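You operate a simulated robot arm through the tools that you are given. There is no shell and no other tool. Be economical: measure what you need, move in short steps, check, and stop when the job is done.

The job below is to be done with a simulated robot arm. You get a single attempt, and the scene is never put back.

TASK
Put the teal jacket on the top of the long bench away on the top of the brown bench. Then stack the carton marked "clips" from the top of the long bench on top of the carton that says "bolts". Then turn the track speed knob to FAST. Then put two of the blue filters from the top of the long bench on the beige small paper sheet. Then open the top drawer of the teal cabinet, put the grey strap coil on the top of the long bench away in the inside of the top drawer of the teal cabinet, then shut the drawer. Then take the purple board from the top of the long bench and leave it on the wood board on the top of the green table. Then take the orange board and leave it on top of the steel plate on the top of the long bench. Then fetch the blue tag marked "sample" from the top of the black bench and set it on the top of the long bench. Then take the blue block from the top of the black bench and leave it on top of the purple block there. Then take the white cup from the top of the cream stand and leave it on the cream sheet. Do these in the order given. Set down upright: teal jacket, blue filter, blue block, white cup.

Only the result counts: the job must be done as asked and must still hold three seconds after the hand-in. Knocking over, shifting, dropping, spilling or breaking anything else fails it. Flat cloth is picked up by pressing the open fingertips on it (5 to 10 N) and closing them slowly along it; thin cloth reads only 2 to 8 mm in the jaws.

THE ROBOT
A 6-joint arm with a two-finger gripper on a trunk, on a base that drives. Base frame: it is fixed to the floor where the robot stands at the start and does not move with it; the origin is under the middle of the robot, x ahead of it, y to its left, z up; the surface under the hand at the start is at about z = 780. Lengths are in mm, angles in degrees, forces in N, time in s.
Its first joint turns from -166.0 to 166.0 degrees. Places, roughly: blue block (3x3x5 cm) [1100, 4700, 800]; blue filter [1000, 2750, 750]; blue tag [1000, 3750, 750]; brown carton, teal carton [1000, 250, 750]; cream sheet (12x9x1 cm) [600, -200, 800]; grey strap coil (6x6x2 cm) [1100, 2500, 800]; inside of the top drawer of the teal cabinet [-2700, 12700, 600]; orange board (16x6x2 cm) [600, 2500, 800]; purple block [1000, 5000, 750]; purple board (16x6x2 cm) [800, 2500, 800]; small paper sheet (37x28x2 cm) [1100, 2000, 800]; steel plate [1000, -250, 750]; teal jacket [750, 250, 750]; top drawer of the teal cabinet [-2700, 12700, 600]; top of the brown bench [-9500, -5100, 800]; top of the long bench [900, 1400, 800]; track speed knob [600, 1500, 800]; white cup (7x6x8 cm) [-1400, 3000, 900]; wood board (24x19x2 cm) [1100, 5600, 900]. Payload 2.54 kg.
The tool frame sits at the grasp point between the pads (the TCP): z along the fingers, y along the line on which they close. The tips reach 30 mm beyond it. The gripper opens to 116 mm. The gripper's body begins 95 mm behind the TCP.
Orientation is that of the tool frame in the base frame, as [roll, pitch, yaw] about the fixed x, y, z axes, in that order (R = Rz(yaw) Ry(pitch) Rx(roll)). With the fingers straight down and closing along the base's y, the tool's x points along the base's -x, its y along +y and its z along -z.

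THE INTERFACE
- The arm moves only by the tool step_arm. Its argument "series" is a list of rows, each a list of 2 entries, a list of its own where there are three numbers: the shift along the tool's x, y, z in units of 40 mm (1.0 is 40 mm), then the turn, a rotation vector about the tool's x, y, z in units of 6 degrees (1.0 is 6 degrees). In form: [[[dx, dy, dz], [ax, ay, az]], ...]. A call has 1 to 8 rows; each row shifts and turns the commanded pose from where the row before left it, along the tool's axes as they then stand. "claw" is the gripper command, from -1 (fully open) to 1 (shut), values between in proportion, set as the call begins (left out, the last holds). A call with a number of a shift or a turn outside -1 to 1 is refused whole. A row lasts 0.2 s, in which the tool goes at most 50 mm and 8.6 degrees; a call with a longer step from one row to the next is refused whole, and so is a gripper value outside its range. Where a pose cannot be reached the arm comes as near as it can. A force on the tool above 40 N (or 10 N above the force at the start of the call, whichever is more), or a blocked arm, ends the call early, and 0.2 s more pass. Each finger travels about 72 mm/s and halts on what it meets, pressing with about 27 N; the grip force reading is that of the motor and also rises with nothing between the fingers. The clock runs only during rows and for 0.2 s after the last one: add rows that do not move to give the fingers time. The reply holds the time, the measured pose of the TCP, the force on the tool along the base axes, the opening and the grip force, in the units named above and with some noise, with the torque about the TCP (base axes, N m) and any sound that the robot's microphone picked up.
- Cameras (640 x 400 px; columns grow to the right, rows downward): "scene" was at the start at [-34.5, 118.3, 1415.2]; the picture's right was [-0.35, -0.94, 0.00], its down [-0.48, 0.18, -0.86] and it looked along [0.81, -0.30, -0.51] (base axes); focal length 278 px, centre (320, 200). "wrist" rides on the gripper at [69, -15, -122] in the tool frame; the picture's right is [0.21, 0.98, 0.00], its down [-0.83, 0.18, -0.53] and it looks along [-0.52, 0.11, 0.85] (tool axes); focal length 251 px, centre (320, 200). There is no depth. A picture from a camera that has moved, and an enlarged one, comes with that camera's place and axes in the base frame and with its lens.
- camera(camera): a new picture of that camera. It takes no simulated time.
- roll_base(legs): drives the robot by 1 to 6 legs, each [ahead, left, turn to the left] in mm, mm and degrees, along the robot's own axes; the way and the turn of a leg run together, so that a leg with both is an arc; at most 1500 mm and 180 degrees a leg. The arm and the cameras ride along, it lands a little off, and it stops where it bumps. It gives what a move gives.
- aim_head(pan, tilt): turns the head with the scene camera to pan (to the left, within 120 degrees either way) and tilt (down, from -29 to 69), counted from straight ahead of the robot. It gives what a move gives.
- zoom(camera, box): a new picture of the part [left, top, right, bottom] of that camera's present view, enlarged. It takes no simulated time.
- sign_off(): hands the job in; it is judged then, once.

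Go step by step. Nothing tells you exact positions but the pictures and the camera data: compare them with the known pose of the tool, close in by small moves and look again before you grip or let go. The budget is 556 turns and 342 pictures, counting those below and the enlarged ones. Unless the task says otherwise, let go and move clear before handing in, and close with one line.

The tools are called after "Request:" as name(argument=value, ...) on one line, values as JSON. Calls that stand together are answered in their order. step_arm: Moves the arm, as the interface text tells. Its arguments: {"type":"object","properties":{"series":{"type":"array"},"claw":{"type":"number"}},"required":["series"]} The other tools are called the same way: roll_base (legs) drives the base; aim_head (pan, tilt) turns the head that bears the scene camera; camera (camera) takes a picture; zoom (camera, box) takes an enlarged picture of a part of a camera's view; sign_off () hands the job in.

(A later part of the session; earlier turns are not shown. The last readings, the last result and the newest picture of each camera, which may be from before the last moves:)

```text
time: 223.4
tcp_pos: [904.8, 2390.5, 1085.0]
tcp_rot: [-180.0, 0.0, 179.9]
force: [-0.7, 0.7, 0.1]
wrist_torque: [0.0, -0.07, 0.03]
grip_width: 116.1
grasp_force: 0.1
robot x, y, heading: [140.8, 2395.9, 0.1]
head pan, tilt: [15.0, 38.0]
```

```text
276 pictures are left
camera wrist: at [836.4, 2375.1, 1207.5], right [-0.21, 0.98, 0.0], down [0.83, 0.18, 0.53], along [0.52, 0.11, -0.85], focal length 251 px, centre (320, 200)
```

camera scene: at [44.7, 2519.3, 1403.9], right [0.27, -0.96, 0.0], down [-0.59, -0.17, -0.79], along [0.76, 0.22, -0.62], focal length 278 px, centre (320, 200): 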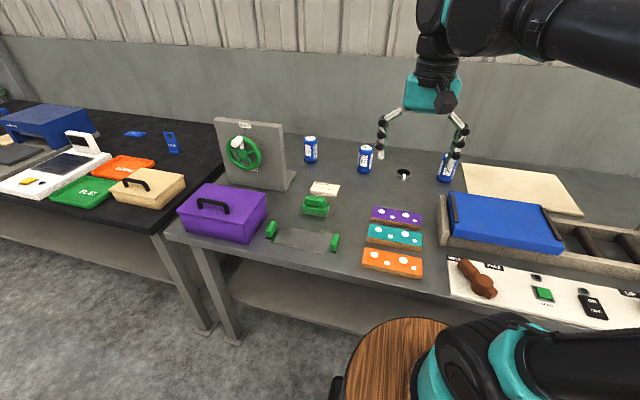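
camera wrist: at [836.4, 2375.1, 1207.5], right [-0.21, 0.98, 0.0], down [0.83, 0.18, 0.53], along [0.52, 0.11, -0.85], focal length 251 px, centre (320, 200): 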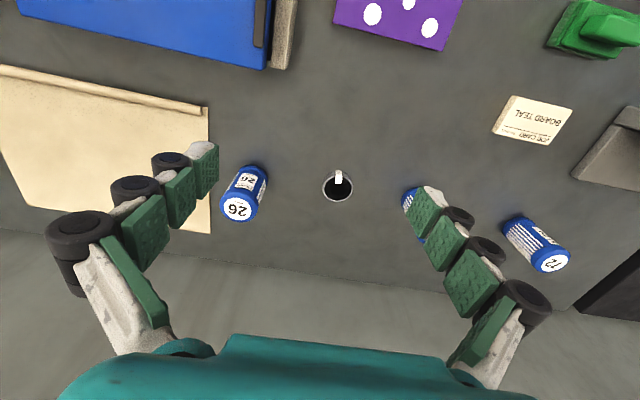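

Filter 26 is centred about (1072, 2296). Moving above it.

Request:
step_arm(series=[[[-0.7, -0.39, 0.4], [0, 0, 0]], [[-0.7, -0.39, 0.4], [0, 0, 0]], [[-0.7, -0.39, 0.4], [0, 0, 0]], [[-0.7, -0.39, 0.4], [0, 0, 0]], [[-0.7, -0.39, 0.4], [0, 0, 0]], [[-0.7, -0.39, 0.4], [0, 0, 0]], [[0, 0, 0], [0, 0, 0]]])

Request:
camera(camera="wrist")

```text
time: 225.0
tcp_pos: [1072.3, 2293.7, 990.1]
tcp_rot: [-180.0, 0.0, 179.7]
force: [-0.1, 0.8, 0.0]
wrist_torque: [-0.02, -0.01, 0.04]
grip_width: 116.1
grasp_force: 0.0
robot x, y, heading: [140.3, 2399.2, 0.4]
head pan, tilt: [15.0, 38.0]
```

```text
275 pictures are left
camera wrist: at [1003.4, 2278.7, 1112.8], right [-0.21, 0.98, 0.0], down [0.83, 0.18, 0.53], along [0.52, 0.11, -0.85], focal length 251 px, centre (320, 200)
```

wrist: 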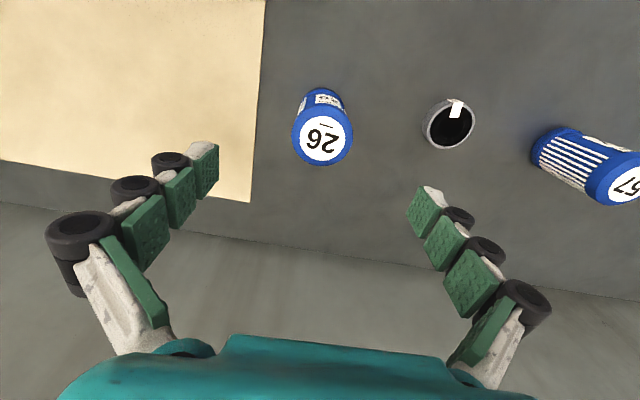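

Request:
step_arm(series=[[[-0.05, 0.06, 0.6], [0, 0, 0]], [[0, 0, 0.8], [0, 0, 0]], [[0, 0, 0.8], [0, 0, 0]], [[0, 0, 0.8], [0, 0, 0]], [[0, 0, 0.5], [0, 0, 0]], [[0, 0, 0], [0, 0, 0]]])

Request:
camera(camera="wrist")

```text
time: 226.4
tcp_pos: [1073.0, 2297.6, 849.4]
tcp_rot: [-180.0, 0.0, 179.7]
force: [0.6, -0.1, 0.3]
wrist_torque: [-0.02, 0.0, 0.0]
grip_width: 116.3
grasp_force: 0.1
robot x, y, heading: [141.9, 2399.4, 0.2]
head pan, tilt: [15.0, 38.0]
```

```text
274 pictures are left
camera wrist: at [1005.3, 2282.1, 972.2], right [-0.21, 0.98, 0.0], down [0.83, 0.18, 0.53], along [0.52, 0.11, -0.85], focal length 251 px, centre (320, 200)
```

wrist: 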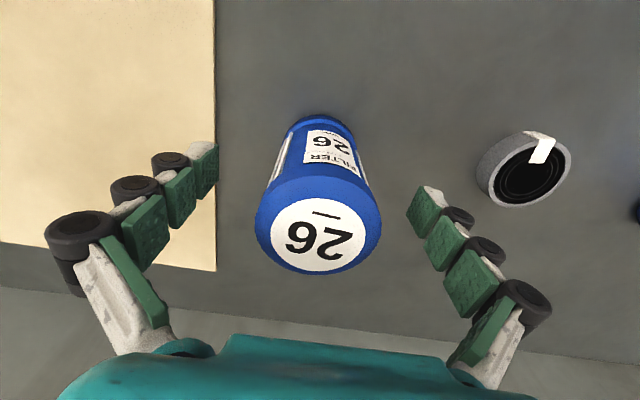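

Centred. Closing and lifting.

Request:
step_arm(series=[[[0, 0, 0], [0, 0, 0]], [[0, 0, 0], [0, 0, 0]], [[0, 0, 0], [0, 0, 0]], [[0, 0, 0], [0, 0, 0]], [[0, 0, 0], [0, 0, 0]]], claw=1)

Request:
step_arm(series=[[[0, 0, -0.3], [0, 0, 0]], [[0, 0, -0.6], [0, 0, 0]], [[0, 0, -0.8], [0, 0, 0]], [[0, 0, 0], [0, 0, 0]]])

Request:
camera(camera="wrist")

```text
time: 227.6
tcp_pos: [1074.6, 2297.2, 849.1]
tcp_rot: [-180.0, 0.0, 179.8]
force: [0.4, -0.2, 0.4]
wrist_torque: [0.02, -0.03, 0.03]
grip_width: 54.5
grasp_force: 26.9
robot x, y, heading: [139.4, 2395.7, 0.4]
head pan, tilt: [15.0, 38.0]
```

```text
time: 228.6
tcp_pos: [1073.5, 2296.1, 918.7]
tcp_rot: [180.0, 0.1, 179.7]
force: [0.2, 0.0, -0.7]
wrist_torque: [0.04, -0.04, 0.01]
grip_width: 54.7
grasp_force: 27.2
robot x, y, heading: [135.3, 2401.1, 0.3]
head pan, tilt: [15.0, 38.0]
```

```text
273 pictures are left
camera wrist: at [1006.0, 2282.4, 1040.6], right [-0.21, 0.98, 0.0], down [0.83, 0.18, 0.53], along [0.52, 0.11, -0.85], focal length 251 px, centre (320, 200)
```

wrist: 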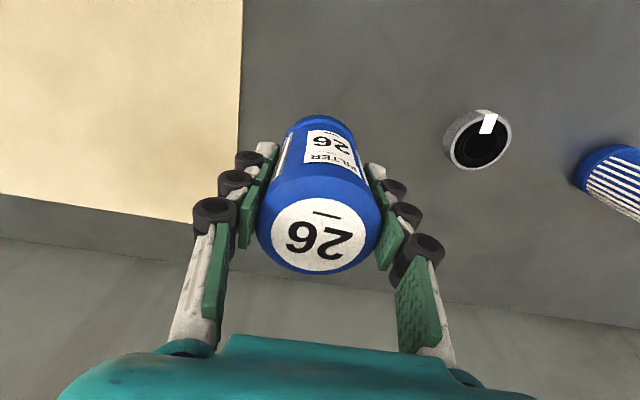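

Held upright. I'll shift the base right so it's over the sheet at y ≈ 2060.

Request:
roll_base(legs=[[0, -235, 0]])

Request:
camera(camera="wrist")

Request:
camera(camera="scene")

```text
time: 230.4
tcp_pos: [1075.6, 2059.6, 916.5]
tcp_rot: [180.0, 0.0, 179.7]
force: [0.5, -0.7, -1.5]
wrist_torque: [-0.02, -0.01, 0.02]
grip_width: 54.5
grasp_force: 26.9
robot x, y, heading: [138.7, 2162.7, 0.3]
head pan, tilt: [15.0, 38.0]
```

```text
272 pictures are left
camera wrist: at [1007.5, 2045.4, 1040.3], right [-0.21, 0.98, 0.0], down [0.83, 0.18, 0.53], along [0.52, 0.11, -0.85], focal length 251 px, centre (320, 200)
```

wrist: 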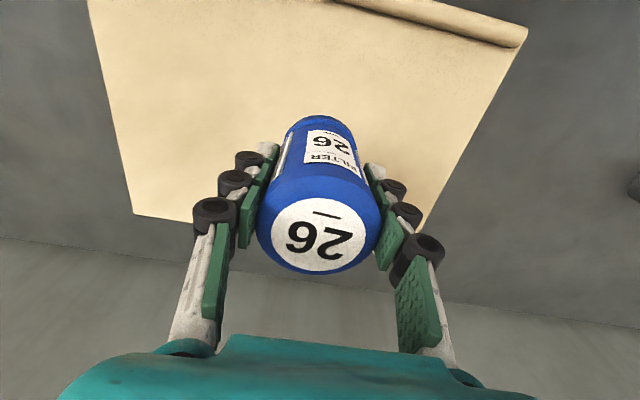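

```text
271 pictures are left
camera scene: at [103.3, 2332.5, 1403.9], right [0.26, -0.96, 0.0], down [-0.59, -0.16, -0.79], along [0.76, 0.21, -0.62], focal length 278 px, centre (320, 200)
```

scene: 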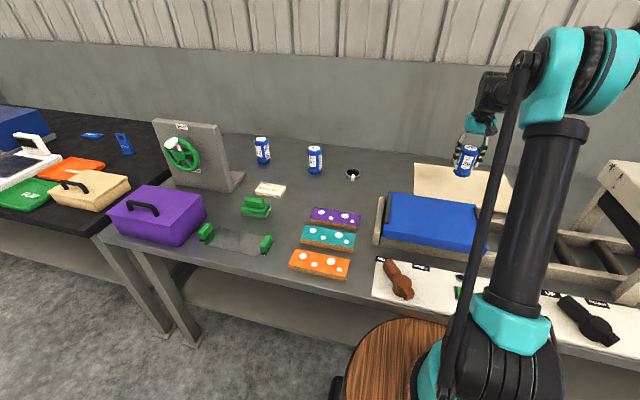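

Over the sheet. Lowering gently.

Request:
step_arm(series=[[[0, 0, 0.6], [0, 0, 0]], [[0, 0, 0.5], [0, 0, 0]], [[0, 0, 0.3], [0, 0, 0]], [[0, 0, 0], [0, 0, 0]]])

Request:
step_arm(series=[[[0, 0, 0.06], [0, 0, 0]], [[0, 0, 0.06], [0, 0, 0]], [[0, 0, 0.05], [0, 0, 0]], [[0, 0, 0.04], [0, 0, 0]], [[0, 0, 0.04], [0, 0, 0]], [[0, 0, 0.04], [0, 0, 0]]])

```text
time: 231.4
tcp_pos: [1074.5, 2059.9, 860.6]
tcp_rot: [179.9, 0.1, 179.8]
force: [0.1, -1.4, -2.3]
wrist_torque: [0.03, 0.03, 0.0]
grip_width: 54.5
grasp_force: 26.5
robot x, y, heading: [138.2, 2161.2, 0.3]
head pan, tilt: [15.0, 38.0]
```

```text
time: 232.8
tcp_pos: [1075.4, 2060.7, 850.7]
tcp_rot: [-180.0, 0.1, 179.9]
force: [1.7, -1.1, 19.2]
wrist_torque: [-0.03, -0.04, 0.1]
grip_width: 54.6
grasp_force: 27.1
robot x, y, heading: [143.0, 2161.0, 0.4]
head pan, tilt: [15.0, 38.0]
```

Request:
step_arm(series=[[[0, 0, -0.02], [0, 0, 0]], [[0, 0, 0], [0, 0, 0]]])

Request:
step_arm(series=[[[0, 0, 0], [0, 0, 0]], [[0, 0, 0], [0, 0, 0]], [[0, 0, 0], [0, 0, 0]]], claw=-0.6)

Request:
step_arm(series=[[[0, 0, -0.4], [0, 0, 0]], [[0, 0, -0.8], [0, 0, 0]], [[0, 0, -1], [0, 0, 0]], [[0, 0, -1], [0, 0, 0]], [[0, 0, -0.5], [0, 0, 0]]])

Request:
camera(camera="wrist")

```text
time: 233.4
tcp_pos: [1074.6, 2060.5, 850.6]
tcp_rot: [-180.0, -0.1, 179.8]
force: [-2.5, -0.3, 5.0]
wrist_torque: [-0.04, 0.16, 0.01]
grip_width: 54.4
grasp_force: 26.6
robot x, y, heading: [140.6, 2161.5, 0.5]
head pan, tilt: [15.0, 38.0]
```

```text
time: 234.2
tcp_pos: [1075.9, 2060.7, 850.5]
tcp_rot: [180.0, 0.0, 179.7]
force: [-0.3, -0.1, -0.5]
wrist_torque: [-0.03, -0.02, 0.0]
grip_width: 92.8
grasp_force: 0.0
robot x, y, heading: [137.2, 2162.0, 0.3]
head pan, tilt: [15.0, 38.0]
```

```text
time: 235.4
tcp_pos: [1074.8, 2059.5, 1001.2]
tcp_rot: [180.0, -0.1, 179.8]
force: [-0.5, -0.2, -0.9]
wrist_torque: [-0.01, 0.01, 0.01]
grip_width: 92.6
grasp_force: 0.1
robot x, y, heading: [137.8, 2159.6, 0.5]
head pan, tilt: [15.0, 38.0]
```

```text
270 pictures are left
camera wrist: at [1007.4, 2045.6, 1122.2], right [-0.21, 0.98, 0.0], down [0.83, 0.18, 0.53], along [0.52, 0.11, -0.85], focal length 251 px, centre (320, 200)
```

wrist: 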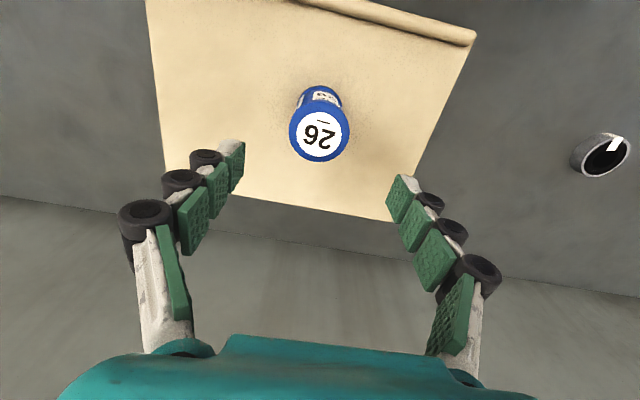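

Filter 26 stands on the sheet. Moving to filter 57.

Request:
roll_base(legs=[[0, 550, 0]])

Request:
camera(camera="wrist")

```text
time: 238.6
tcp_pos: [1071.7, 2616.4, 999.8]
tcp_rot: [180.0, 0.0, 179.8]
force: [0.2, 0.0, -0.4]
wrist_torque: [-0.02, 0.03, 0.04]
grip_width: 92.9
grasp_force: 0.0
robot x, y, heading: [137.1, 2717.6, 0.4]
head pan, tilt: [15.0, 38.0]
```

```text
269 pictures are left
camera wrist: at [1004.0, 2601.8, 1122.1], right [-0.21, 0.98, 0.0], down [0.83, 0.18, 0.53], along [0.52, 0.11, -0.85], focal length 251 px, centre (320, 200)
```

wrist: 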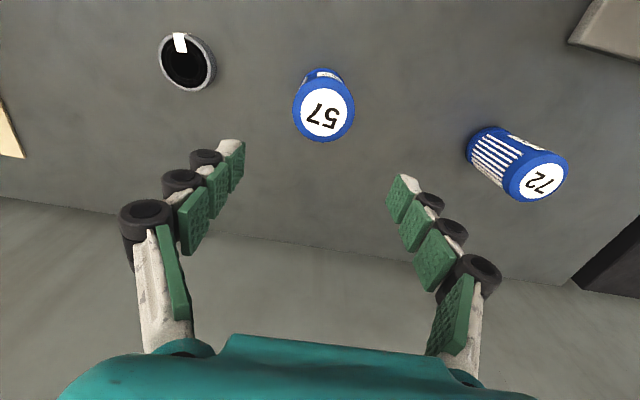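

Request:
step_arm(series=[[[0.39, 0, 0.5], [0, 0, 0]], [[0, 0, 0.8], [0, 0, 0]], [[0, 0, 0.8], [0, 0, 0]], [[0, 0, 0.8], [0, 0, 0]], [[0, 0, 0.5], [0, 0, 0]], [[0, 0, 0.3], [0, 0, 0]], [[0, 0, 0], [0, 0, 0]]], claw=-1)

Request:
camera(camera="wrist")

```text
time: 240.2
tcp_pos: [1056.3, 2617.2, 852.0]
tcp_rot: [179.9, 0.0, 179.8]
force: [0.6, 0.2, -0.3]
wrist_torque: [-0.02, 0.01, 0.03]
grip_width: 116.0
grasp_force: 0.0
robot x, y, heading: [136.6, 2715.8, 0.4]
head pan, tilt: [15.0, 38.0]
```

```text
268 pictures are left
camera wrist: at [988.6, 2601.7, 973.8], right [-0.21, 0.98, 0.0], down [0.83, 0.18, 0.53], along [0.52, 0.11, -0.85], focal length 251 px, centre (320, 200)
```

wrist: 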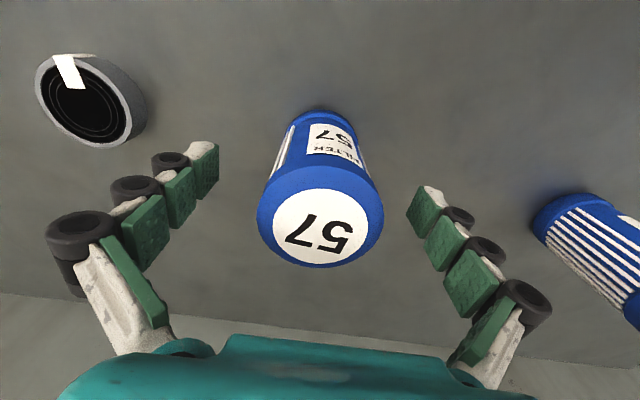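

Request:
step_arm(series=[[[0, 0, 0], [0, 0, 0]], [[0, 0, 0], [0, 0, 0]], [[0, 0, 0], [0, 0, 0]], [[0, 0, 0], [0, 0, 0]], [[0, 0, 0], [0, 0, 0]]], claw=1)

Request:
step_arm(series=[[[0, 0, -0.3], [0, 0, 0]], [[0, 0, -0.7], [0, 0, 0]], [[0, 0, -0.8], [0, 0, 0]], [[0, 0, -0.7], [0, 0, 0]]])

Request:
roll_base(legs=[[0, -458, 0]])

Request:
camera(camera="wrist")

```text
time: 241.4
tcp_pos: [1056.8, 2616.6, 851.8]
tcp_rot: [-180.0, 0.0, 179.8]
force: [-0.5, 0.9, -0.3]
wrist_torque: [0.02, 0.0, 0.04]
grip_width: 54.9
grasp_force: 27.2
robot x, y, heading: [132.0, 2718.2, 0.5]
head pan, tilt: [15.0, 38.0]
```

```text
time: 242.4
tcp_pos: [1056.5, 2616.6, 951.4]
tcp_rot: [-179.9, 0.1, 179.8]
force: [-0.3, 0.5, -1.8]
wrist_torque: [0.01, 0.01, -0.02]
grip_width: 54.3
grasp_force: 27.0
robot x, y, heading: [140.4, 2713.2, 0.7]
head pan, tilt: [15.0, 38.0]
```

```text
time: 245.1
tcp_pos: [1060.1, 2164.1, 951.1]
tcp_rot: [-180.0, 0.0, 180.0]
force: [-1.4, 1.8, -2.3]
wrist_torque: [-0.01, -0.01, 0.0]
grip_width: 54.6
grasp_force: 27.5
robot x, y, heading: [144.2, 2260.3, 0.4]
head pan, tilt: [15.0, 38.0]
```

```text
267 pictures are left
camera wrist: at [992.4, 2148.6, 1073.8], right [-0.21, 0.98, 0.0], down [0.83, 0.18, 0.53], along [0.52, 0.11, -0.85], focal length 251 px, centre (320, 200)
```

wrist: 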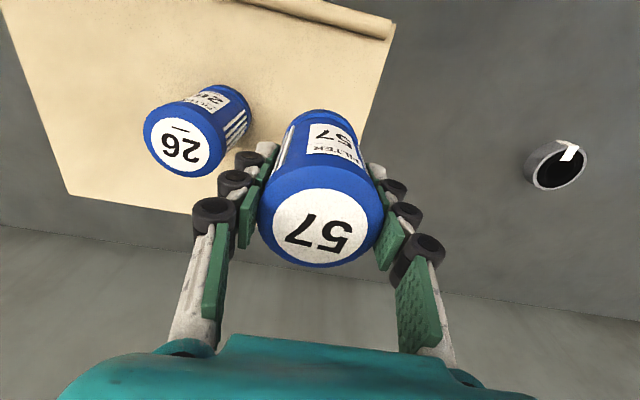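

Request:
step_arm(series=[[[0, -0.2, 0.5], [0, 0, 0]], [[0, 0, 0.7], [0, 0, 0]], [[0, 0, 0.7], [0, 0, 0]], [[0, 0, 0.35], [0, 0, 0]], [[0, 0, 0], [0, 0, 0]]])

Request:
step_arm(series=[[[0, 0, 0.04], [0, 0, 0]], [[0, 0, 0.04], [0, 0, 0]], [[0, 0, 0.03], [0, 0, 0]], [[0, 0, 0.03], [0, 0, 0]]])

```text
time: 246.3
tcp_pos: [1061.9, 2155.8, 863.0]
tcp_rot: [179.9, 0.0, 179.9]
force: [0.8, -1.7, -1.2]
wrist_torque: [-0.01, 0.0, 0.01]
grip_width: 54.8
grasp_force: 27.1
robot x, y, heading: [140.8, 2257.2, 0.3]
head pan, tilt: [15.0, 38.0]
```

```text
time: 247.3
tcp_pos: [1061.1, 2156.1, 856.2]
tcp_rot: [180.0, 0.2, -180.0]
force: [2.7, -1.0, 6.1]
wrist_torque: [0.0, -0.12, 0.0]
grip_width: 54.8
grasp_force: 26.8
robot x, y, heading: [142.2, 2261.7, 0.6]
head pan, tilt: [15.0, 38.0]
```

Request:
step_arm(series=[[[0, 0, 0.03], [0, 0, 0]], [[0, 0, 0.0], [0, 0, 0]]])

Request:
zoom(camera="scene", box=[380, 120, 540, 240])

```text
time: 247.9
tcp_pos: [1061.1, 2156.9, 856.3]
tcp_rot: [-180.0, 0.2, 180.0]
force: [1.5, -0.4, 18.2]
wrist_torque: [0.03, 0.06, 0.06]
grip_width: 55.0
grasp_force: 26.7
robot x, y, heading: [141.5, 2259.4, 0.8]
head pan, tilt: [15.0, 38.0]
```

```text
3.33 times, centred on (460, 180) of scene
camera zoom: at [102.2, 2432.0, 1403.9], right [0.27, -0.96, 0.0], down [-0.59, -0.17, -0.79], along [0.76, 0.21, -0.62], focal length 928 px, centre (-147, 267)
```

zoom: 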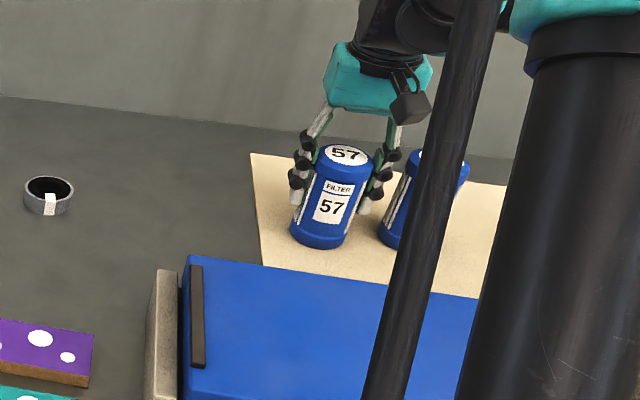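

Contact is made, can upright. Releasing and lifting.

Request:
step_arm(series=[[[0, 0, -0.02], [0, 0, 0]], [[0, 0, 0], [0, 0, 0]]])

Request:
step_arm(series=[[[0, 0, 0], [0, 0, 0]], [[0, 0, 0], [0, 0, 0]], [[0, 0, 0], [0, 0, 0]]], claw=-0.45)

Request:
step_arm(series=[[[0, 0, -0.4], [0, 0, 0]], [[0, 0, -0.8], [0, 0, 0]], [[0, 0, -1], [0, 0, 0]], [[0, 0, -1], [0, 0, 0]], [[0, 0, -0.5], [0, 0, 0]]])

Request:
camera(camera="wrist")

```text
time: 248.5
tcp_pos: [1060.2, 2156.6, 855.6]
tcp_rot: [180.0, 0.1, -179.9]
force: [3.5, -1.4, 8.9]
wrist_torque: [-0.04, -0.14, -0.03]
grip_width: 54.4
grasp_force: 26.8
robot x, y, heading: [138.3, 2262.6, 0.5]
head pan, tilt: [15.0, 38.0]
```

```text
time: 249.3
tcp_pos: [1060.4, 2156.2, 855.2]
tcp_rot: [-180.0, 0.0, -180.0]
force: [-0.8, 0.6, -0.4]
wrist_torque: [-0.01, 0.03, 0.01]
grip_width: 83.9
grasp_force: 0.0
robot x, y, heading: [140.2, 2258.7, 0.8]
head pan, tilt: [15.0, 38.0]
```

```text
time: 250.5
tcp_pos: [1059.7, 2156.1, 1004.2]
tcp_rot: [-179.9, 0.0, -180.0]
force: [0.6, -0.3, 0.7]
wrist_torque: [0.0, 0.03, 0.03]
grip_width: 84.0
grasp_force: 0.0
robot x, y, heading: [141.1, 2261.3, 0.7]
head pan, tilt: [15.0, 38.0]
```

```text
265 pictures are left
camera wrist: at [992.6, 2141.5, 1126.3], right [-0.21, 0.98, 0.0], down [0.83, 0.18, 0.53], along [0.52, 0.11, -0.85], focal length 251 px, centre (320, 200)
```

wrist: 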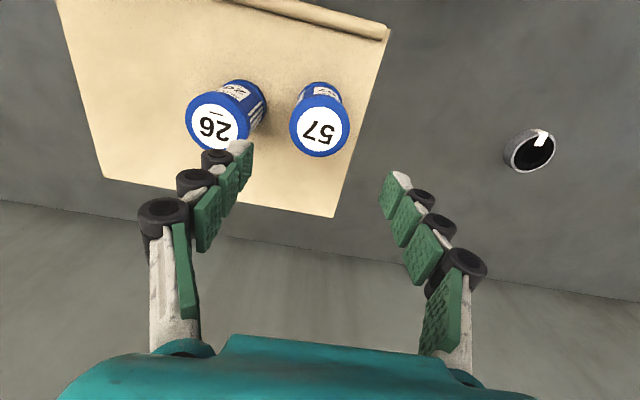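

Both filters stand on the sheet. Next is the grey strap coil: moving above it.

Request:
roll_base(legs=[[0, 290, 0]])

Request:
camera(camera="wrist")

```text
time: 252.5
tcp_pos: [1057.3, 2448.1, 1003.3]
tcp_rot: [-180.0, -0.1, -179.9]
force: [-0.9, -0.1, -0.1]
wrist_torque: [0.02, 0.01, 0.0]
grip_width: 84.2
grasp_force: 0.0
robot x, y, heading: [139.0, 2551.7, 0.4]
head pan, tilt: [15.0, 38.0]
```

```text
264 pictures are left
camera wrist: at [989.7, 2433.1, 1126.0], right [-0.22, 0.98, 0.0], down [0.83, 0.18, 0.53], along [0.52, 0.11, -0.85], focal length 251 px, centre (320, 200)
```

wrist: 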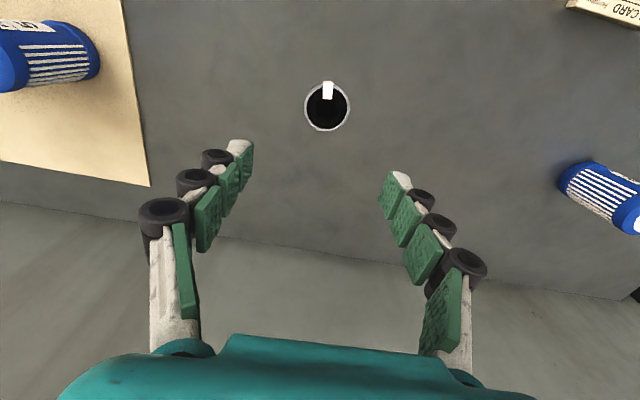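

Request:
step_arm(series=[[[0.03, 0.18, 0.6], [0, 0, 0]], [[0, 0, 0.9], [0, 0, 0]], [[0, 0, 0.9], [0, 0, 0]], [[0, 0, 0.9], [0, 0, 0]], [[0, 0, 0.7], [0, 0, 0]], [[0, 0, 0], [0, 0, 0]]], claw=-0.8)

Request:
camera(camera="wrist")

```text
time: 253.9
tcp_pos: [1057.4, 2457.0, 841.9]
tcp_rot: [180.0, 0.0, -179.9]
force: [-0.4, 0.8, -0.9]
wrist_torque: [0.0, -0.01, 0.04]
grip_width: 104.3
grasp_force: 0.0
robot x, y, heading: [139.5, 2550.4, 0.7]
head pan, tilt: [15.0, 38.0]
```

```text
263 pictures are left
camera wrist: at [989.4, 2441.1, 964.8], right [-0.22, 0.98, 0.0], down [0.83, 0.18, 0.53], along [0.52, 0.11, -0.85], focal length 251 px, centre (320, 200)
```

wrist: 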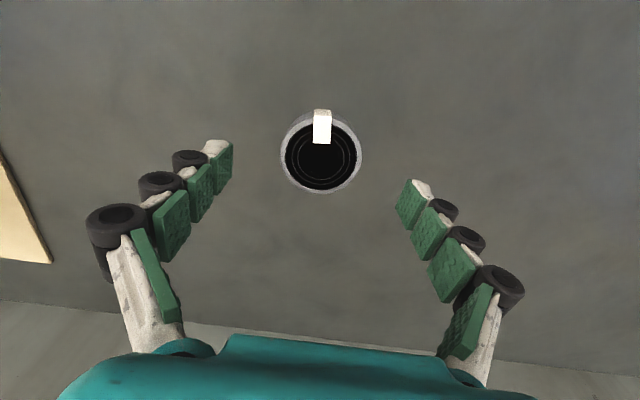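

Request:
step_arm(series=[[[0.17, 0, 0.3], [0, 0, 0]], [[0, 0, 0.3], [0, 0, 0]], [[0, 0, 0], [0, 0, 0]]])

Request:
step_arm(series=[[[0, 0, 0], [0, 0, 0]], [[0, 0, 0], [0, 0, 0]], [[0, 0, 0], [0, 0, 0]], [[0, 0, 0], [0, 0, 0]]], claw=1)

Request:
camera(camera="wrist")

```text
time: 254.7
tcp_pos: [1051.2, 2456.1, 818.5]
tcp_rot: [179.9, 0.0, -179.9]
force: [-1.0, -0.1, -0.1]
wrist_torque: [0.01, 0.01, -0.01]
grip_width: 104.5
grasp_force: 0.1
robot x, y, heading: [137.2, 2553.4, 0.6]
head pan, tilt: [15.0, 38.0]
```

```text
time: 255.7
tcp_pos: [1049.9, 2455.7, 818.8]
tcp_rot: [-179.9, 0.0, -179.8]
force: [0.3, -0.6, 2.2]
wrist_torque: [-0.07, -0.04, -0.02]
grip_width: 55.8
grasp_force: 26.6
robot x, y, heading: [139.4, 2549.3, 0.8]
head pan, tilt: [15.0, 38.0]
```

```text
262 pictures are left
camera wrist: at [983.2, 2440.9, 941.7], right [-0.22, 0.98, 0.0], down [0.83, 0.18, 0.53], along [0.52, 0.11, -0.85], focal length 251 px, centre (320, 200)
```

wrist: 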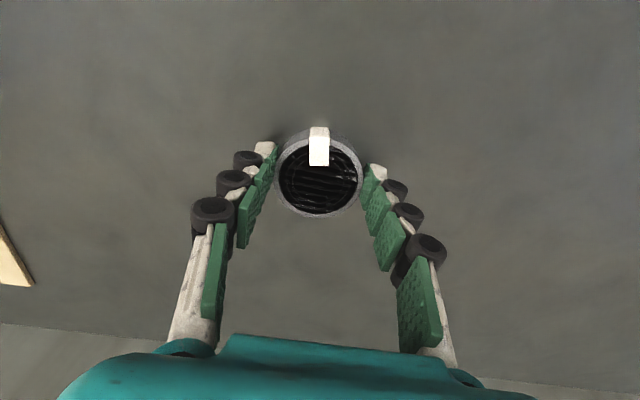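

Gripped at 56 mm. Lifting, tucking and then backing off from the bench.

Request:
step_arm(series=[[[0, 0, -0.4], [0, 0, 0]], [[0, 0, -0.8], [0, 0, 0]], [[0, 0, -1], [0, 0, 0]], [[0, 0, -1], [0, 0, 0]], [[0.3, 0, -1], [0, 0, 0]], [[0.5, 0, -0.9], [0, 0, 0]], [[0.5, 0, -0.9], [0, 0, 0]], [[0.5, 0, -0.9], [0, 0, 0]]])

Request:
step_arm(series=[[[1, 0.3, 0], [0, 0, 0]], [[1, 0.3, 0], [0, 0, 0]], [[1, 0.3, 0], [0, 0, 0]], [[1, 0.3, 0], [0, 0, 0]], [[1, 0.3, 0], [0, 0, 0]], [[1, 0.3, 0], [0, 0, 0]], [[1, 0.3, 0], [0, 0, 0]], [[1, 0.3, 0], [0, 0, 0]]])

Request:
camera(camera="wrist")

Request:
aim_head(pan=100, tilt=12)

Request:
camera(camera="scene")

```text
time: 257.5
tcp_pos: [976.2, 2454.7, 1093.4]
tcp_rot: [-180.0, -0.1, -179.9]
force: [0.9, 0.4, -0.8]
wrist_torque: [0.0, 0.08, 0.02]
grip_width: 55.6
grasp_force: 27.2
robot x, y, heading: [137.5, 2549.7, 0.5]
head pan, tilt: [15.0, 38.0]
```

```text
time: 259.3
tcp_pos: [656.9, 2551.8, 1093.9]
tcp_rot: [180.0, -0.1, -179.9]
force: [0.3, -0.2, 0.1]
wrist_torque: [0.01, 0.03, -0.01]
grip_width: 55.6
grasp_force: 27.0
robot x, y, heading: [140.9, 2549.1, 0.9]
head pan, tilt: [15.0, 38.0]
```

```text
261 pictures are left
camera wrist: at [588.8, 2536.3, 1216.1], right [-0.22, 0.98, 0.0], down [0.83, 0.18, 0.53], along [0.52, 0.11, -0.85], focal length 251 px, centre (320, 200)
```

wrist: 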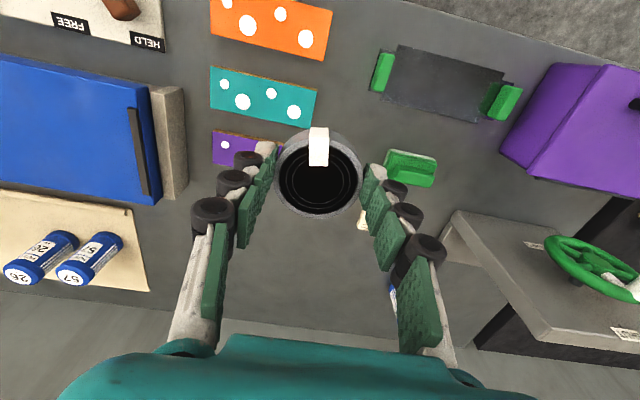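

```text
time: 260.9
tcp_pos: [656.0, 2550.9, 1094.3]
tcp_rot: [179.9, 0.0, -179.9]
force: [-0.7, 0.0, -0.9]
wrist_torque: [-0.01, 0.02, -0.01]
grip_width: 55.6
grasp_force: 27.3
robot x, y, heading: [135.8, 2550.8, 0.6]
head pan, tilt: [100.0, 12.0]
```

```text
260 pictures are left
camera scene: at [-0.4, 2791.2, 1445.3], right [0.98, 0.18, 0.0], down [0.04, -0.2, -0.98], along [-0.18, 0.96, -0.21], focal length 278 px, centre (320, 200)
```

scene: 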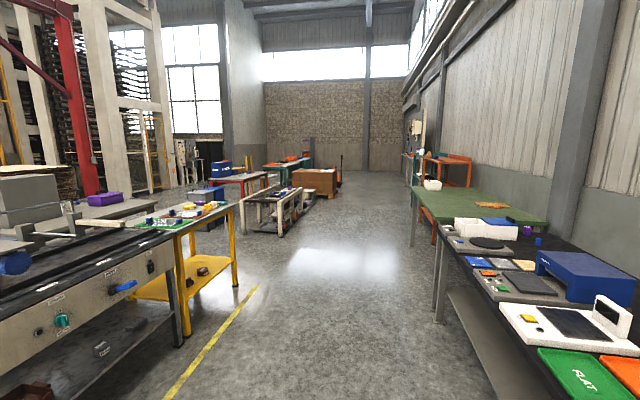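

Request:
zoom(camera="scene", box=[160, 110, 480, 310])

Request:
zoom(camera="scene", box=[250, 130, 350, 220])

```text
2.00 times, centred on (320, 210) of scene
camera zoom: at [-0.4, 2791.2, 1445.3], right [0.98, 0.18, 0.0], down [0.04, -0.2, -0.98], along [-0.18, 0.96, -0.21], focal length 557 px, centre (320, 180)
```

zoom: 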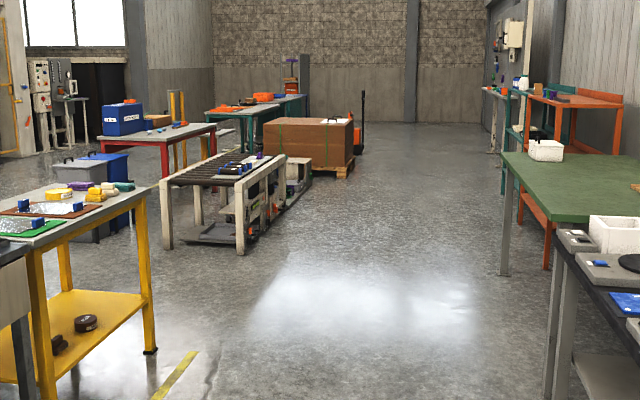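

```text
4.44 times, centred on (300, 175) of scene
camera zoom: at [-0.4, 2791.2, 1445.3], right [0.98, 0.18, 0.0], down [0.04, -0.2, -0.98], along [-0.18, 0.96, -0.21], focal length 1237 px, centre (409, 311)
```

zoom: 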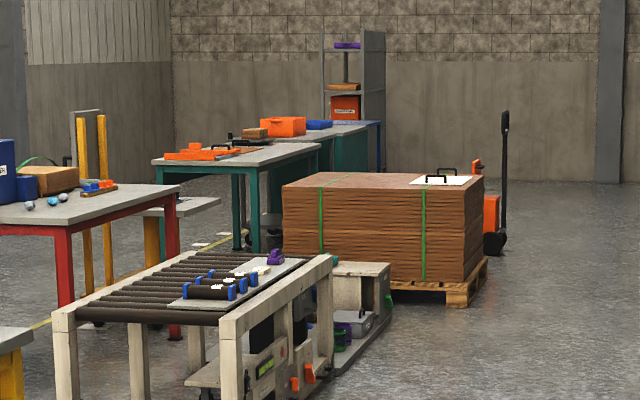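

I can see the lane going in +y; the teal cabinet seems to be past the brown pallet stack, on the left. I'll back off, turn left and drive along.

Request:
roll_base(legs=[[-400, 0, 0], [0, 0, 89.5], [1500, 0, 0], [1500, 0, 0], [1500, 0, 0], [1500, 0, 0]])

Request:
aim_head(pan=20, tilt=15)

Request:
camera(camera="scene")

```text
time: 295.4
tcp_pos: [-199.3, 9078.8, 1093.5]
tcp_rot: [-180.0, -0.1, -92.8]
force: [0.2, 0.1, -0.7]
wrist_torque: [0.03, 0.0, 0.03]
grip_width: 55.3
grasp_force: 26.8
robot x, y, heading: [-223.8, 8560.0, 87.9]
head pan, tilt: [100.0, 12.0]
```

```text
time: 296.9
tcp_pos: [-198.4, 9078.5, 1093.0]
tcp_rot: [-180.0, 0.0, -92.7]
force: [-0.2, -0.3, -0.1]
wrist_torque: [0.03, 0.01, 0.02]
grip_width: 55.3
grasp_force: 27.3
robot x, y, heading: [-226.2, 8558.2, 87.9]
head pan, tilt: [20.0, 15.0]
```

```text
257 pictures are left
camera scene: at [-407.0, 8534.0, 1440.5], right [0.95, 0.31, 0.0], down [0.08, -0.25, -0.97], along [-0.3, 0.92, -0.26], focal length 278 px, centre (320, 200)
```

scene: 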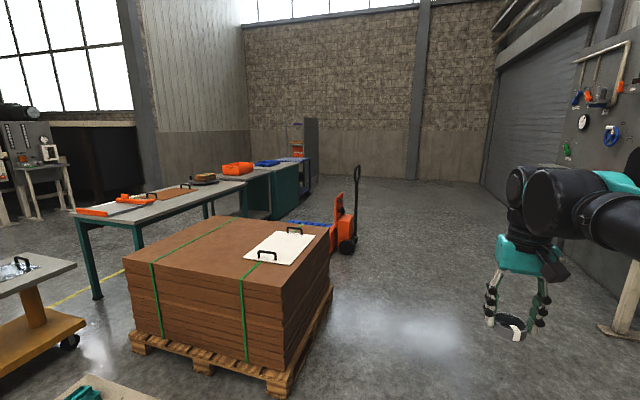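

Request:
zoom(camera="scene", box=[180, 100, 380, 260])

```text
2.50 times, centred on (280, 180) of scene
camera zoom: at [-407.0, 8534.0, 1440.5], right [0.95, 0.31, 0.0], down [0.08, -0.25, -0.97], along [-0.3, 0.92, -0.26], focal length 696 px, centre (420, 250)
```

zoom: 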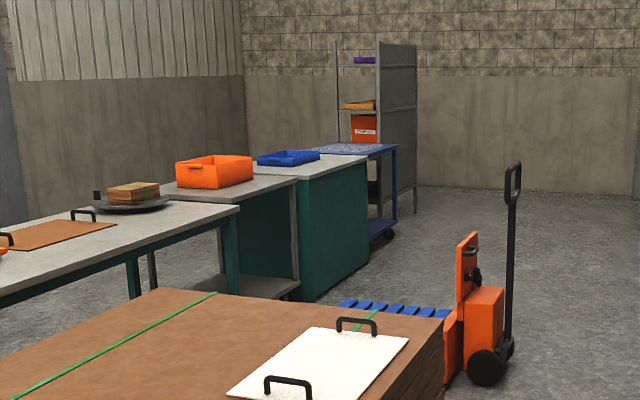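

The teal cabinet's near corner is about (-2300, 12270). I'll drive on past the pallet jack and look at its right face.

Request:
roll_base(legs=[[1500, -50, 0], [1500, 0, 0], [1000, 0, 0]])

Request:
aim_head(pan=90, tilt=18)

Request:
camera(camera="scene")

```text
refused: leg 1 is longer than a leg can be; nothing moved
```

```text
time: 298.3
tcp_pos: [-199.3, 9077.4, 1093.5]
tcp_rot: [180.0, 0.0, -92.8]
force: [0.0, -0.4, -0.2]
wrist_torque: [0.02, -0.02, -0.02]
grip_width: 55.4
grasp_force: 27.0
robot x, y, heading: [-225.0, 8559.7, 87.8]
head pan, tilt: [90.0, 18.0]
```

```text
255 pictures are left
camera scene: at [-471.7, 8448.7, 1435.6], right [0.04, 1.0, 0.0], down [0.31, -0.01, -0.95], along [-0.95, 0.04, -0.31], focal length 278 px, centre (320, 200)
```

scene: 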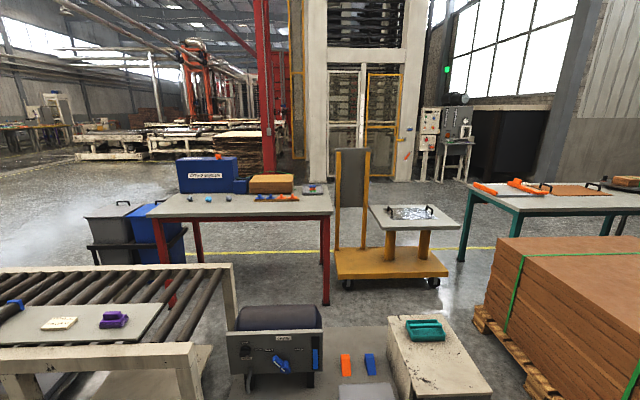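

Request:
roll_base(legs=[[1450, -50, 0], [1450, 0, 0], [1200, 0, 0]])

Request:
camera(camera="scene")

```text
time: 318.1
tcp_pos: [81.7, 13189.7, 1092.9]
tcp_rot: [180.0, 0.0, -93.6]
force: [-0.2, 0.5, -0.5]
wrist_torque: [-0.03, 0.01, -0.01]
grip_width: 55.7
grasp_force: 27.0
robot x, y, heading: [48.6, 12673.4, 87.0]
head pan, tilt: [90.0, 18.0]
```

```text
254 pictures are left
camera scene: at [-201.2, 12565.1, 1435.6], right [0.05, 1.0, 0.0], down [0.31, -0.02, -0.95], along [-0.95, 0.05, -0.31], focal length 278 px, centre (320, 200)
```

scene: 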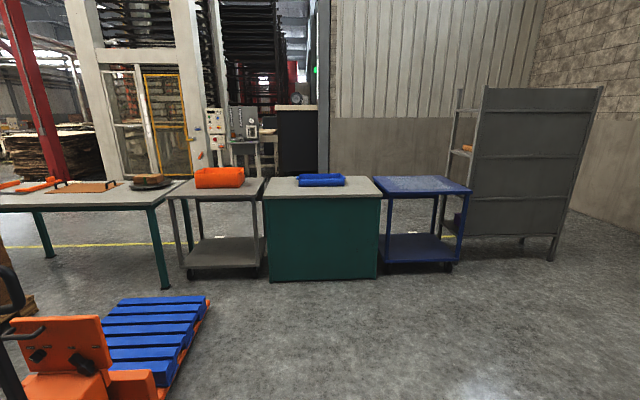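

The drawers aren't on this face, so they face -x. The route round the far end, between the grey shelf and the brick wall, may be open; I'll go look.

Request:
roll_base(legs=[[1450, 0, 0], [900, 0, 0]])

Request:
aim_head(pan=80, tilt=18)

Request:
camera(camera="scene")

```text
time: 329.6
tcp_pos: [223.3, 15526.5, 1092.9]
tcp_rot: [-180.0, 0.0, -94.2]
force: [-0.2, 0.1, -0.3]
wrist_torque: [0.03, -0.02, 0.01]
grip_width: 55.3
grasp_force: 27.4
robot x, y, heading: [185.9, 15010.9, 86.2]
head pan, tilt: [90.0, 18.0]
```

```text
time: 330.3
tcp_pos: [224.1, 15525.7, 1094.2]
tcp_rot: [179.9, 0.0, -94.1]
force: [-0.2, -0.2, -0.4]
wrist_torque: [0.01, -0.03, -0.02]
grip_width: 55.2
grasp_force: 27.0
robot x, y, heading: [182.3, 15006.3, 86.2]
head pan, tilt: [80.0, 18.0]
```

```text
253 pictures are left
camera scene: at [-62.9, 14919.7, 1435.6], right [0.24, 0.97, 0.0], down [0.3, -0.07, -0.95], along [-0.92, 0.22, -0.31], focal length 278 px, centre (320, 200)
```

scene: 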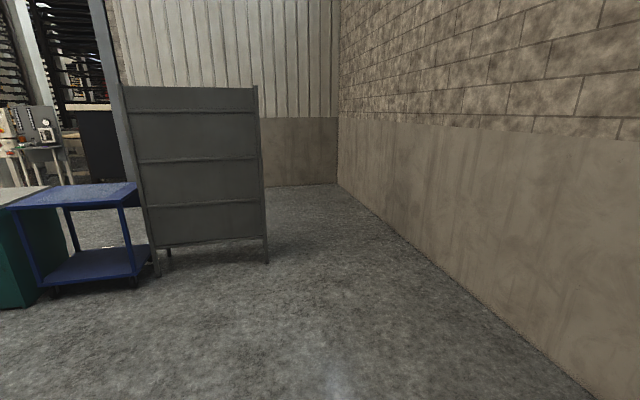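

The gap between shelf (y up to 14982) and wall (y ≈ 16540) is wide enough. Driving west along y ≈ 15750.

Request:
roll_base(legs=[[0, 0, 93.8], [0, -740, 0], [1300, 0, 0]])

Request:
aim_head(pan=20, tilt=20)

Request:
camera(camera="scene")

```text
time: 344.3
tcp_pos: [-1614.5, 15788.7, 1092.9]
tcp_rot: [180.0, 0.1, -1.7]
force: [-0.2, 0.3, -0.4]
wrist_torque: [-0.01, 0.03, -0.04]
grip_width: 55.4
grasp_force: 26.9
robot x, y, heading: [-1093.3, 15775.3, 178.5]
head pan, tilt: [80.0, 18.0]
```

```text
time: 345.6
tcp_pos: [-1614.5, 15788.6, 1093.9]
tcp_rot: [-179.9, 0.0, -1.7]
force: [0.7, -0.4, -0.4]
wrist_torque: [0.02, 0.0, 0.03]
grip_width: 55.5
grasp_force: 26.5
robot x, y, heading: [-1094.6, 15773.4, 178.9]
head pan, tilt: [20.0, 20.0]
```

```text
252 pictures are left
camera scene: at [-1066.0, 15588.4, 1432.3], right [-0.32, 0.95, 0.0], down [0.32, 0.11, -0.94], along [-0.89, -0.3, -0.34], focal length 278 px, centre (320, 200)
```

scene: 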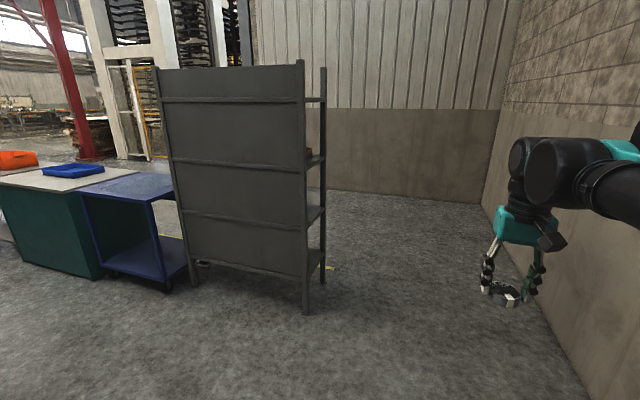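

Request:
roll_base(legs=[[0, 0, 1.5], [1400, 0, 0], [1400, 0, 0], [0, 0, 90]])

Request:
aim_head(pan=15, tilt=18)

Request:
camera(camera="scene")

```text
time: 363.2
tcp_pos: [-3874.6, 15247.7, 1093.7]
tcp_rot: [180.0, 0.1, 89.3]
force: [-0.1, -0.1, -0.7]
wrist_torque: [0.02, 0.03, -0.01]
grip_width: 55.4
grasp_force: 27.3
robot x, y, heading: [-3869.6, 15770.0, -90.1]
head pan, tilt: [20.0, 20.0]
```

```text
time: 363.9
tcp_pos: [-3875.1, 15247.8, 1092.5]
tcp_rot: [-180.0, 0.0, 89.3]
force: [0.1, -0.4, -0.5]
wrist_torque: [0.02, 0.0, 0.01]
grip_width: 55.3
grasp_force: 26.7
robot x, y, heading: [-3872.9, 15767.7, -90.2]
head pan, tilt: [15.0, 18.0]
```

```text
251 pictures are left
camera scene: at [-3692.8, 15796.8, 1435.6], right [-0.97, -0.26, 0.0], down [-0.08, 0.3, -0.95], along [0.24, -0.92, -0.31], focal length 278 px, centre (320, 200)
```

scene: 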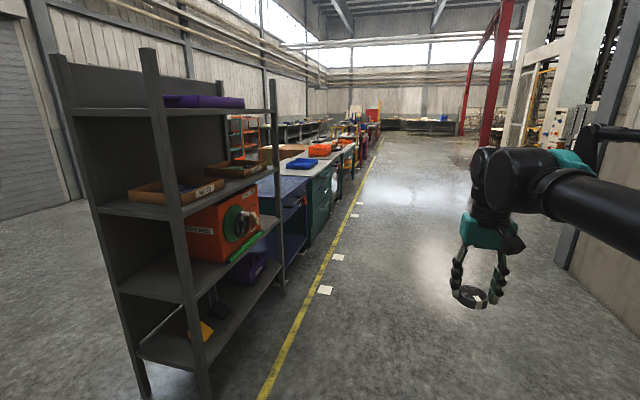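

Request:
roll_base(legs=[[1500, 0, 0], [1500, 0, 0], [0, 0, 90]])

Request:
aim_head(pan=10, tilt=35)

Request:
camera(camera="scene")

```text
time: 382.2
tcp_pos: [-3290.5, 12759.6, 1093.9]
tcp_rot: [179.9, 0.0, -179.3]
force: [0.2, -0.5, 0.0]
wrist_torque: [-0.01, -0.01, 0.03]
grip_width: 55.3
grasp_force: 27.8
robot x, y, heading: [-3809.6, 12755.5, 0.9]
head pan, tilt: [15.0, 18.0]
```

```text
time: 383.0
tcp_pos: [-3291.7, 12759.9, 1094.4]
tcp_rot: [-180.0, 0.0, -179.3]
force: [-0.2, -0.6, 0.1]
wrist_torque: [0.03, 0.02, -0.01]
grip_width: 55.3
grasp_force: 27.0
robot x, y, heading: [-3806.6, 12753.1, 1.2]
head pan, tilt: [10.0, 35.0]
```

```text
250 pictures are left
camera scene: at [-3846.3, 12918.6, 1408.5], right [0.2, -0.98, 0.0], down [-0.56, -0.11, -0.82], along [0.8, 0.16, -0.57], focal length 278 px, centre (320, 200)
```

scene: 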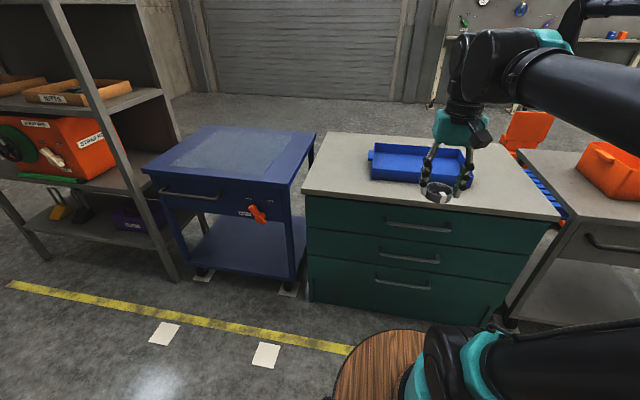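

The teal cabinet's drawers face me: front at x ≈ -2890, top z ≈ 770, top handle near (-2925, 12692, 678). I'll first rest the coil on the free left part of the cabinet top.

Request:
roll_base(legs=[[250, 100, -1]])

Request:
step_arm(series=[[[-0.75, 0.55, 0.2], [0, 0, 0]], [[-0.75, 0.55, 0.3], [0, 0, 0]], [[-0.75, 0.55, 0.3], [0, 0, 0]], [[-0.75, 0.55, 0.3], [0, 0, 0]], [[-0.75, 0.55, 0.3], [0, 0, 0]], [[-0.75, 0.55, 0.3], [0, 0, 0]]])

Request:
camera(camera="scene")

Request:
camera(camera="wrist")

```text
time: 385.0
tcp_pos: [-3038.4, 12853.9, 1093.8]
tcp_rot: [-180.0, 0.0, 179.5]
force: [0.0, -0.7, -0.8]
wrist_torque: [0.0, 0.01, 0.03]
grip_width: 55.4
grasp_force: 26.3
robot x, y, heading: [-3554.2, 12857.2, -0.1]
head pan, tilt: [10.0, 35.0]
```

```text
time: 386.4
tcp_pos: [-2856.3, 12983.5, 1026.0]
tcp_rot: [-179.9, 0.0, 179.5]
force: [0.0, 0.1, -0.5]
wrist_torque: [0.01, -0.04, -0.02]
grip_width: 55.4
grasp_force: 26.5
robot x, y, heading: [-3557.5, 12857.3, 0.2]
head pan, tilt: [10.0, 35.0]
```

```text
249 pictures are left
camera scene: at [-3590.6, 13022.9, 1408.5], right [0.17, -0.98, 0.0], down [-0.56, -0.1, -0.82], along [0.81, 0.14, -0.57], focal length 278 px, centre (320, 200)
```

scene: 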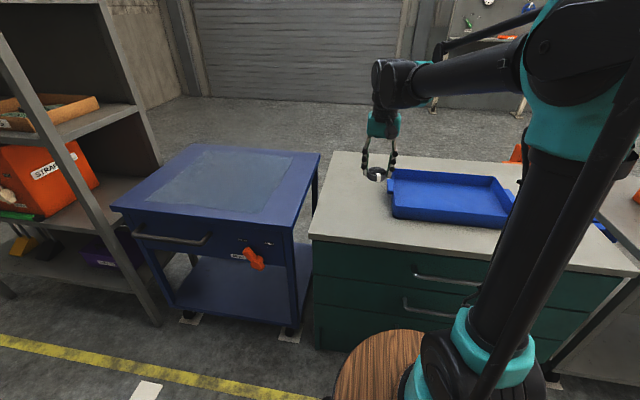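

```text
248 pictures are left
camera wrist: at [-2924.4, 12968.6, 1148.0], right [-0.21, 0.98, 0.0], down [0.83, 0.17, 0.53], along [0.52, 0.11, -0.85], focal length 251 px, centre (320, 200)
```

wrist: 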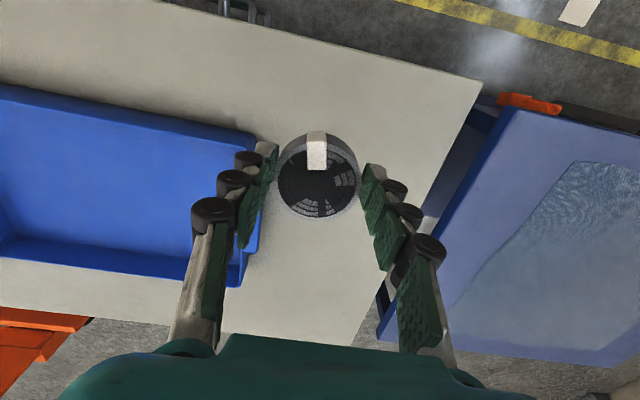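

Landing spot is clear. Lowering the coil.

Request:
step_arm(series=[[[0, 0, 0.9], [0, 0, 0]], [[0, 0, 0.9], [0, 0, 0]], [[0, 0, 0.9], [0, 0, 0]], [[0, 0, 0.9], [0, 0, 0]], [[0, 0, 0.8], [0, 0, 0]], [[0, 0, 0.4], [0, 0, 0]], [[0, 0, 0], [0, 0, 0]]])

Request:
camera(camera="wrist")

Request:
step_arm(series=[[[0, 0, 0.06], [0, 0, 0]], [[0, 0, 0.06], [0, 0, 0]], [[0, 0, 0.06], [0, 0, 0]], [[0, 0, 0.06], [0, 0, 0]], [[0, 0, 0.06], [0, 0, 0]], [[0, 0, 0.06], [0, 0, 0]]])

```text
time: 388.0
tcp_pos: [-2855.6, 12982.3, 835.1]
tcp_rot: [-180.0, 0.1, 179.6]
force: [1.9, 0.4, 21.4]
wrist_torque: [0.05, -0.18, 0.03]
grip_width: 55.3
grasp_force: 27.5
robot x, y, heading: [-3556.7, 12859.4, -0.1]
head pan, tilt: [10.0, 35.0]
```

```text
247 pictures are left
camera wrist: at [-2925.0, 12968.2, 957.1], right [-0.21, 0.98, 0.0], down [0.83, 0.17, 0.53], along [0.52, 0.11, -0.84], focal length 251 px, centre (320, 200)
```

wrist: 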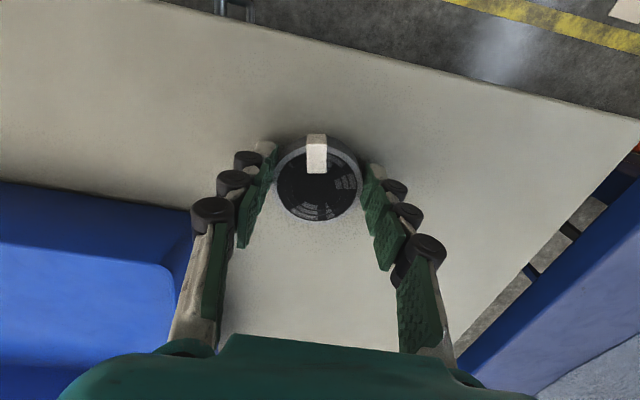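

```text
time: 388.8
tcp_pos: [-2857.5, 12983.6, 828.6]
tcp_rot: [-180.0, -0.1, 179.5]
force: [-4.3, -1.5, 24.4]
wrist_torque: [0.27, 0.12, 0.07]
grip_width: 55.6
grasp_force: 26.9
robot x, y, heading: [-3560.6, 12860.4, 0.0]
head pan, tilt: [10.0, 35.0]
stopped in row 4: the force on the tool passed its limit at 50 N (the readings are from after the stop); the commanded pose is now the measured one
```

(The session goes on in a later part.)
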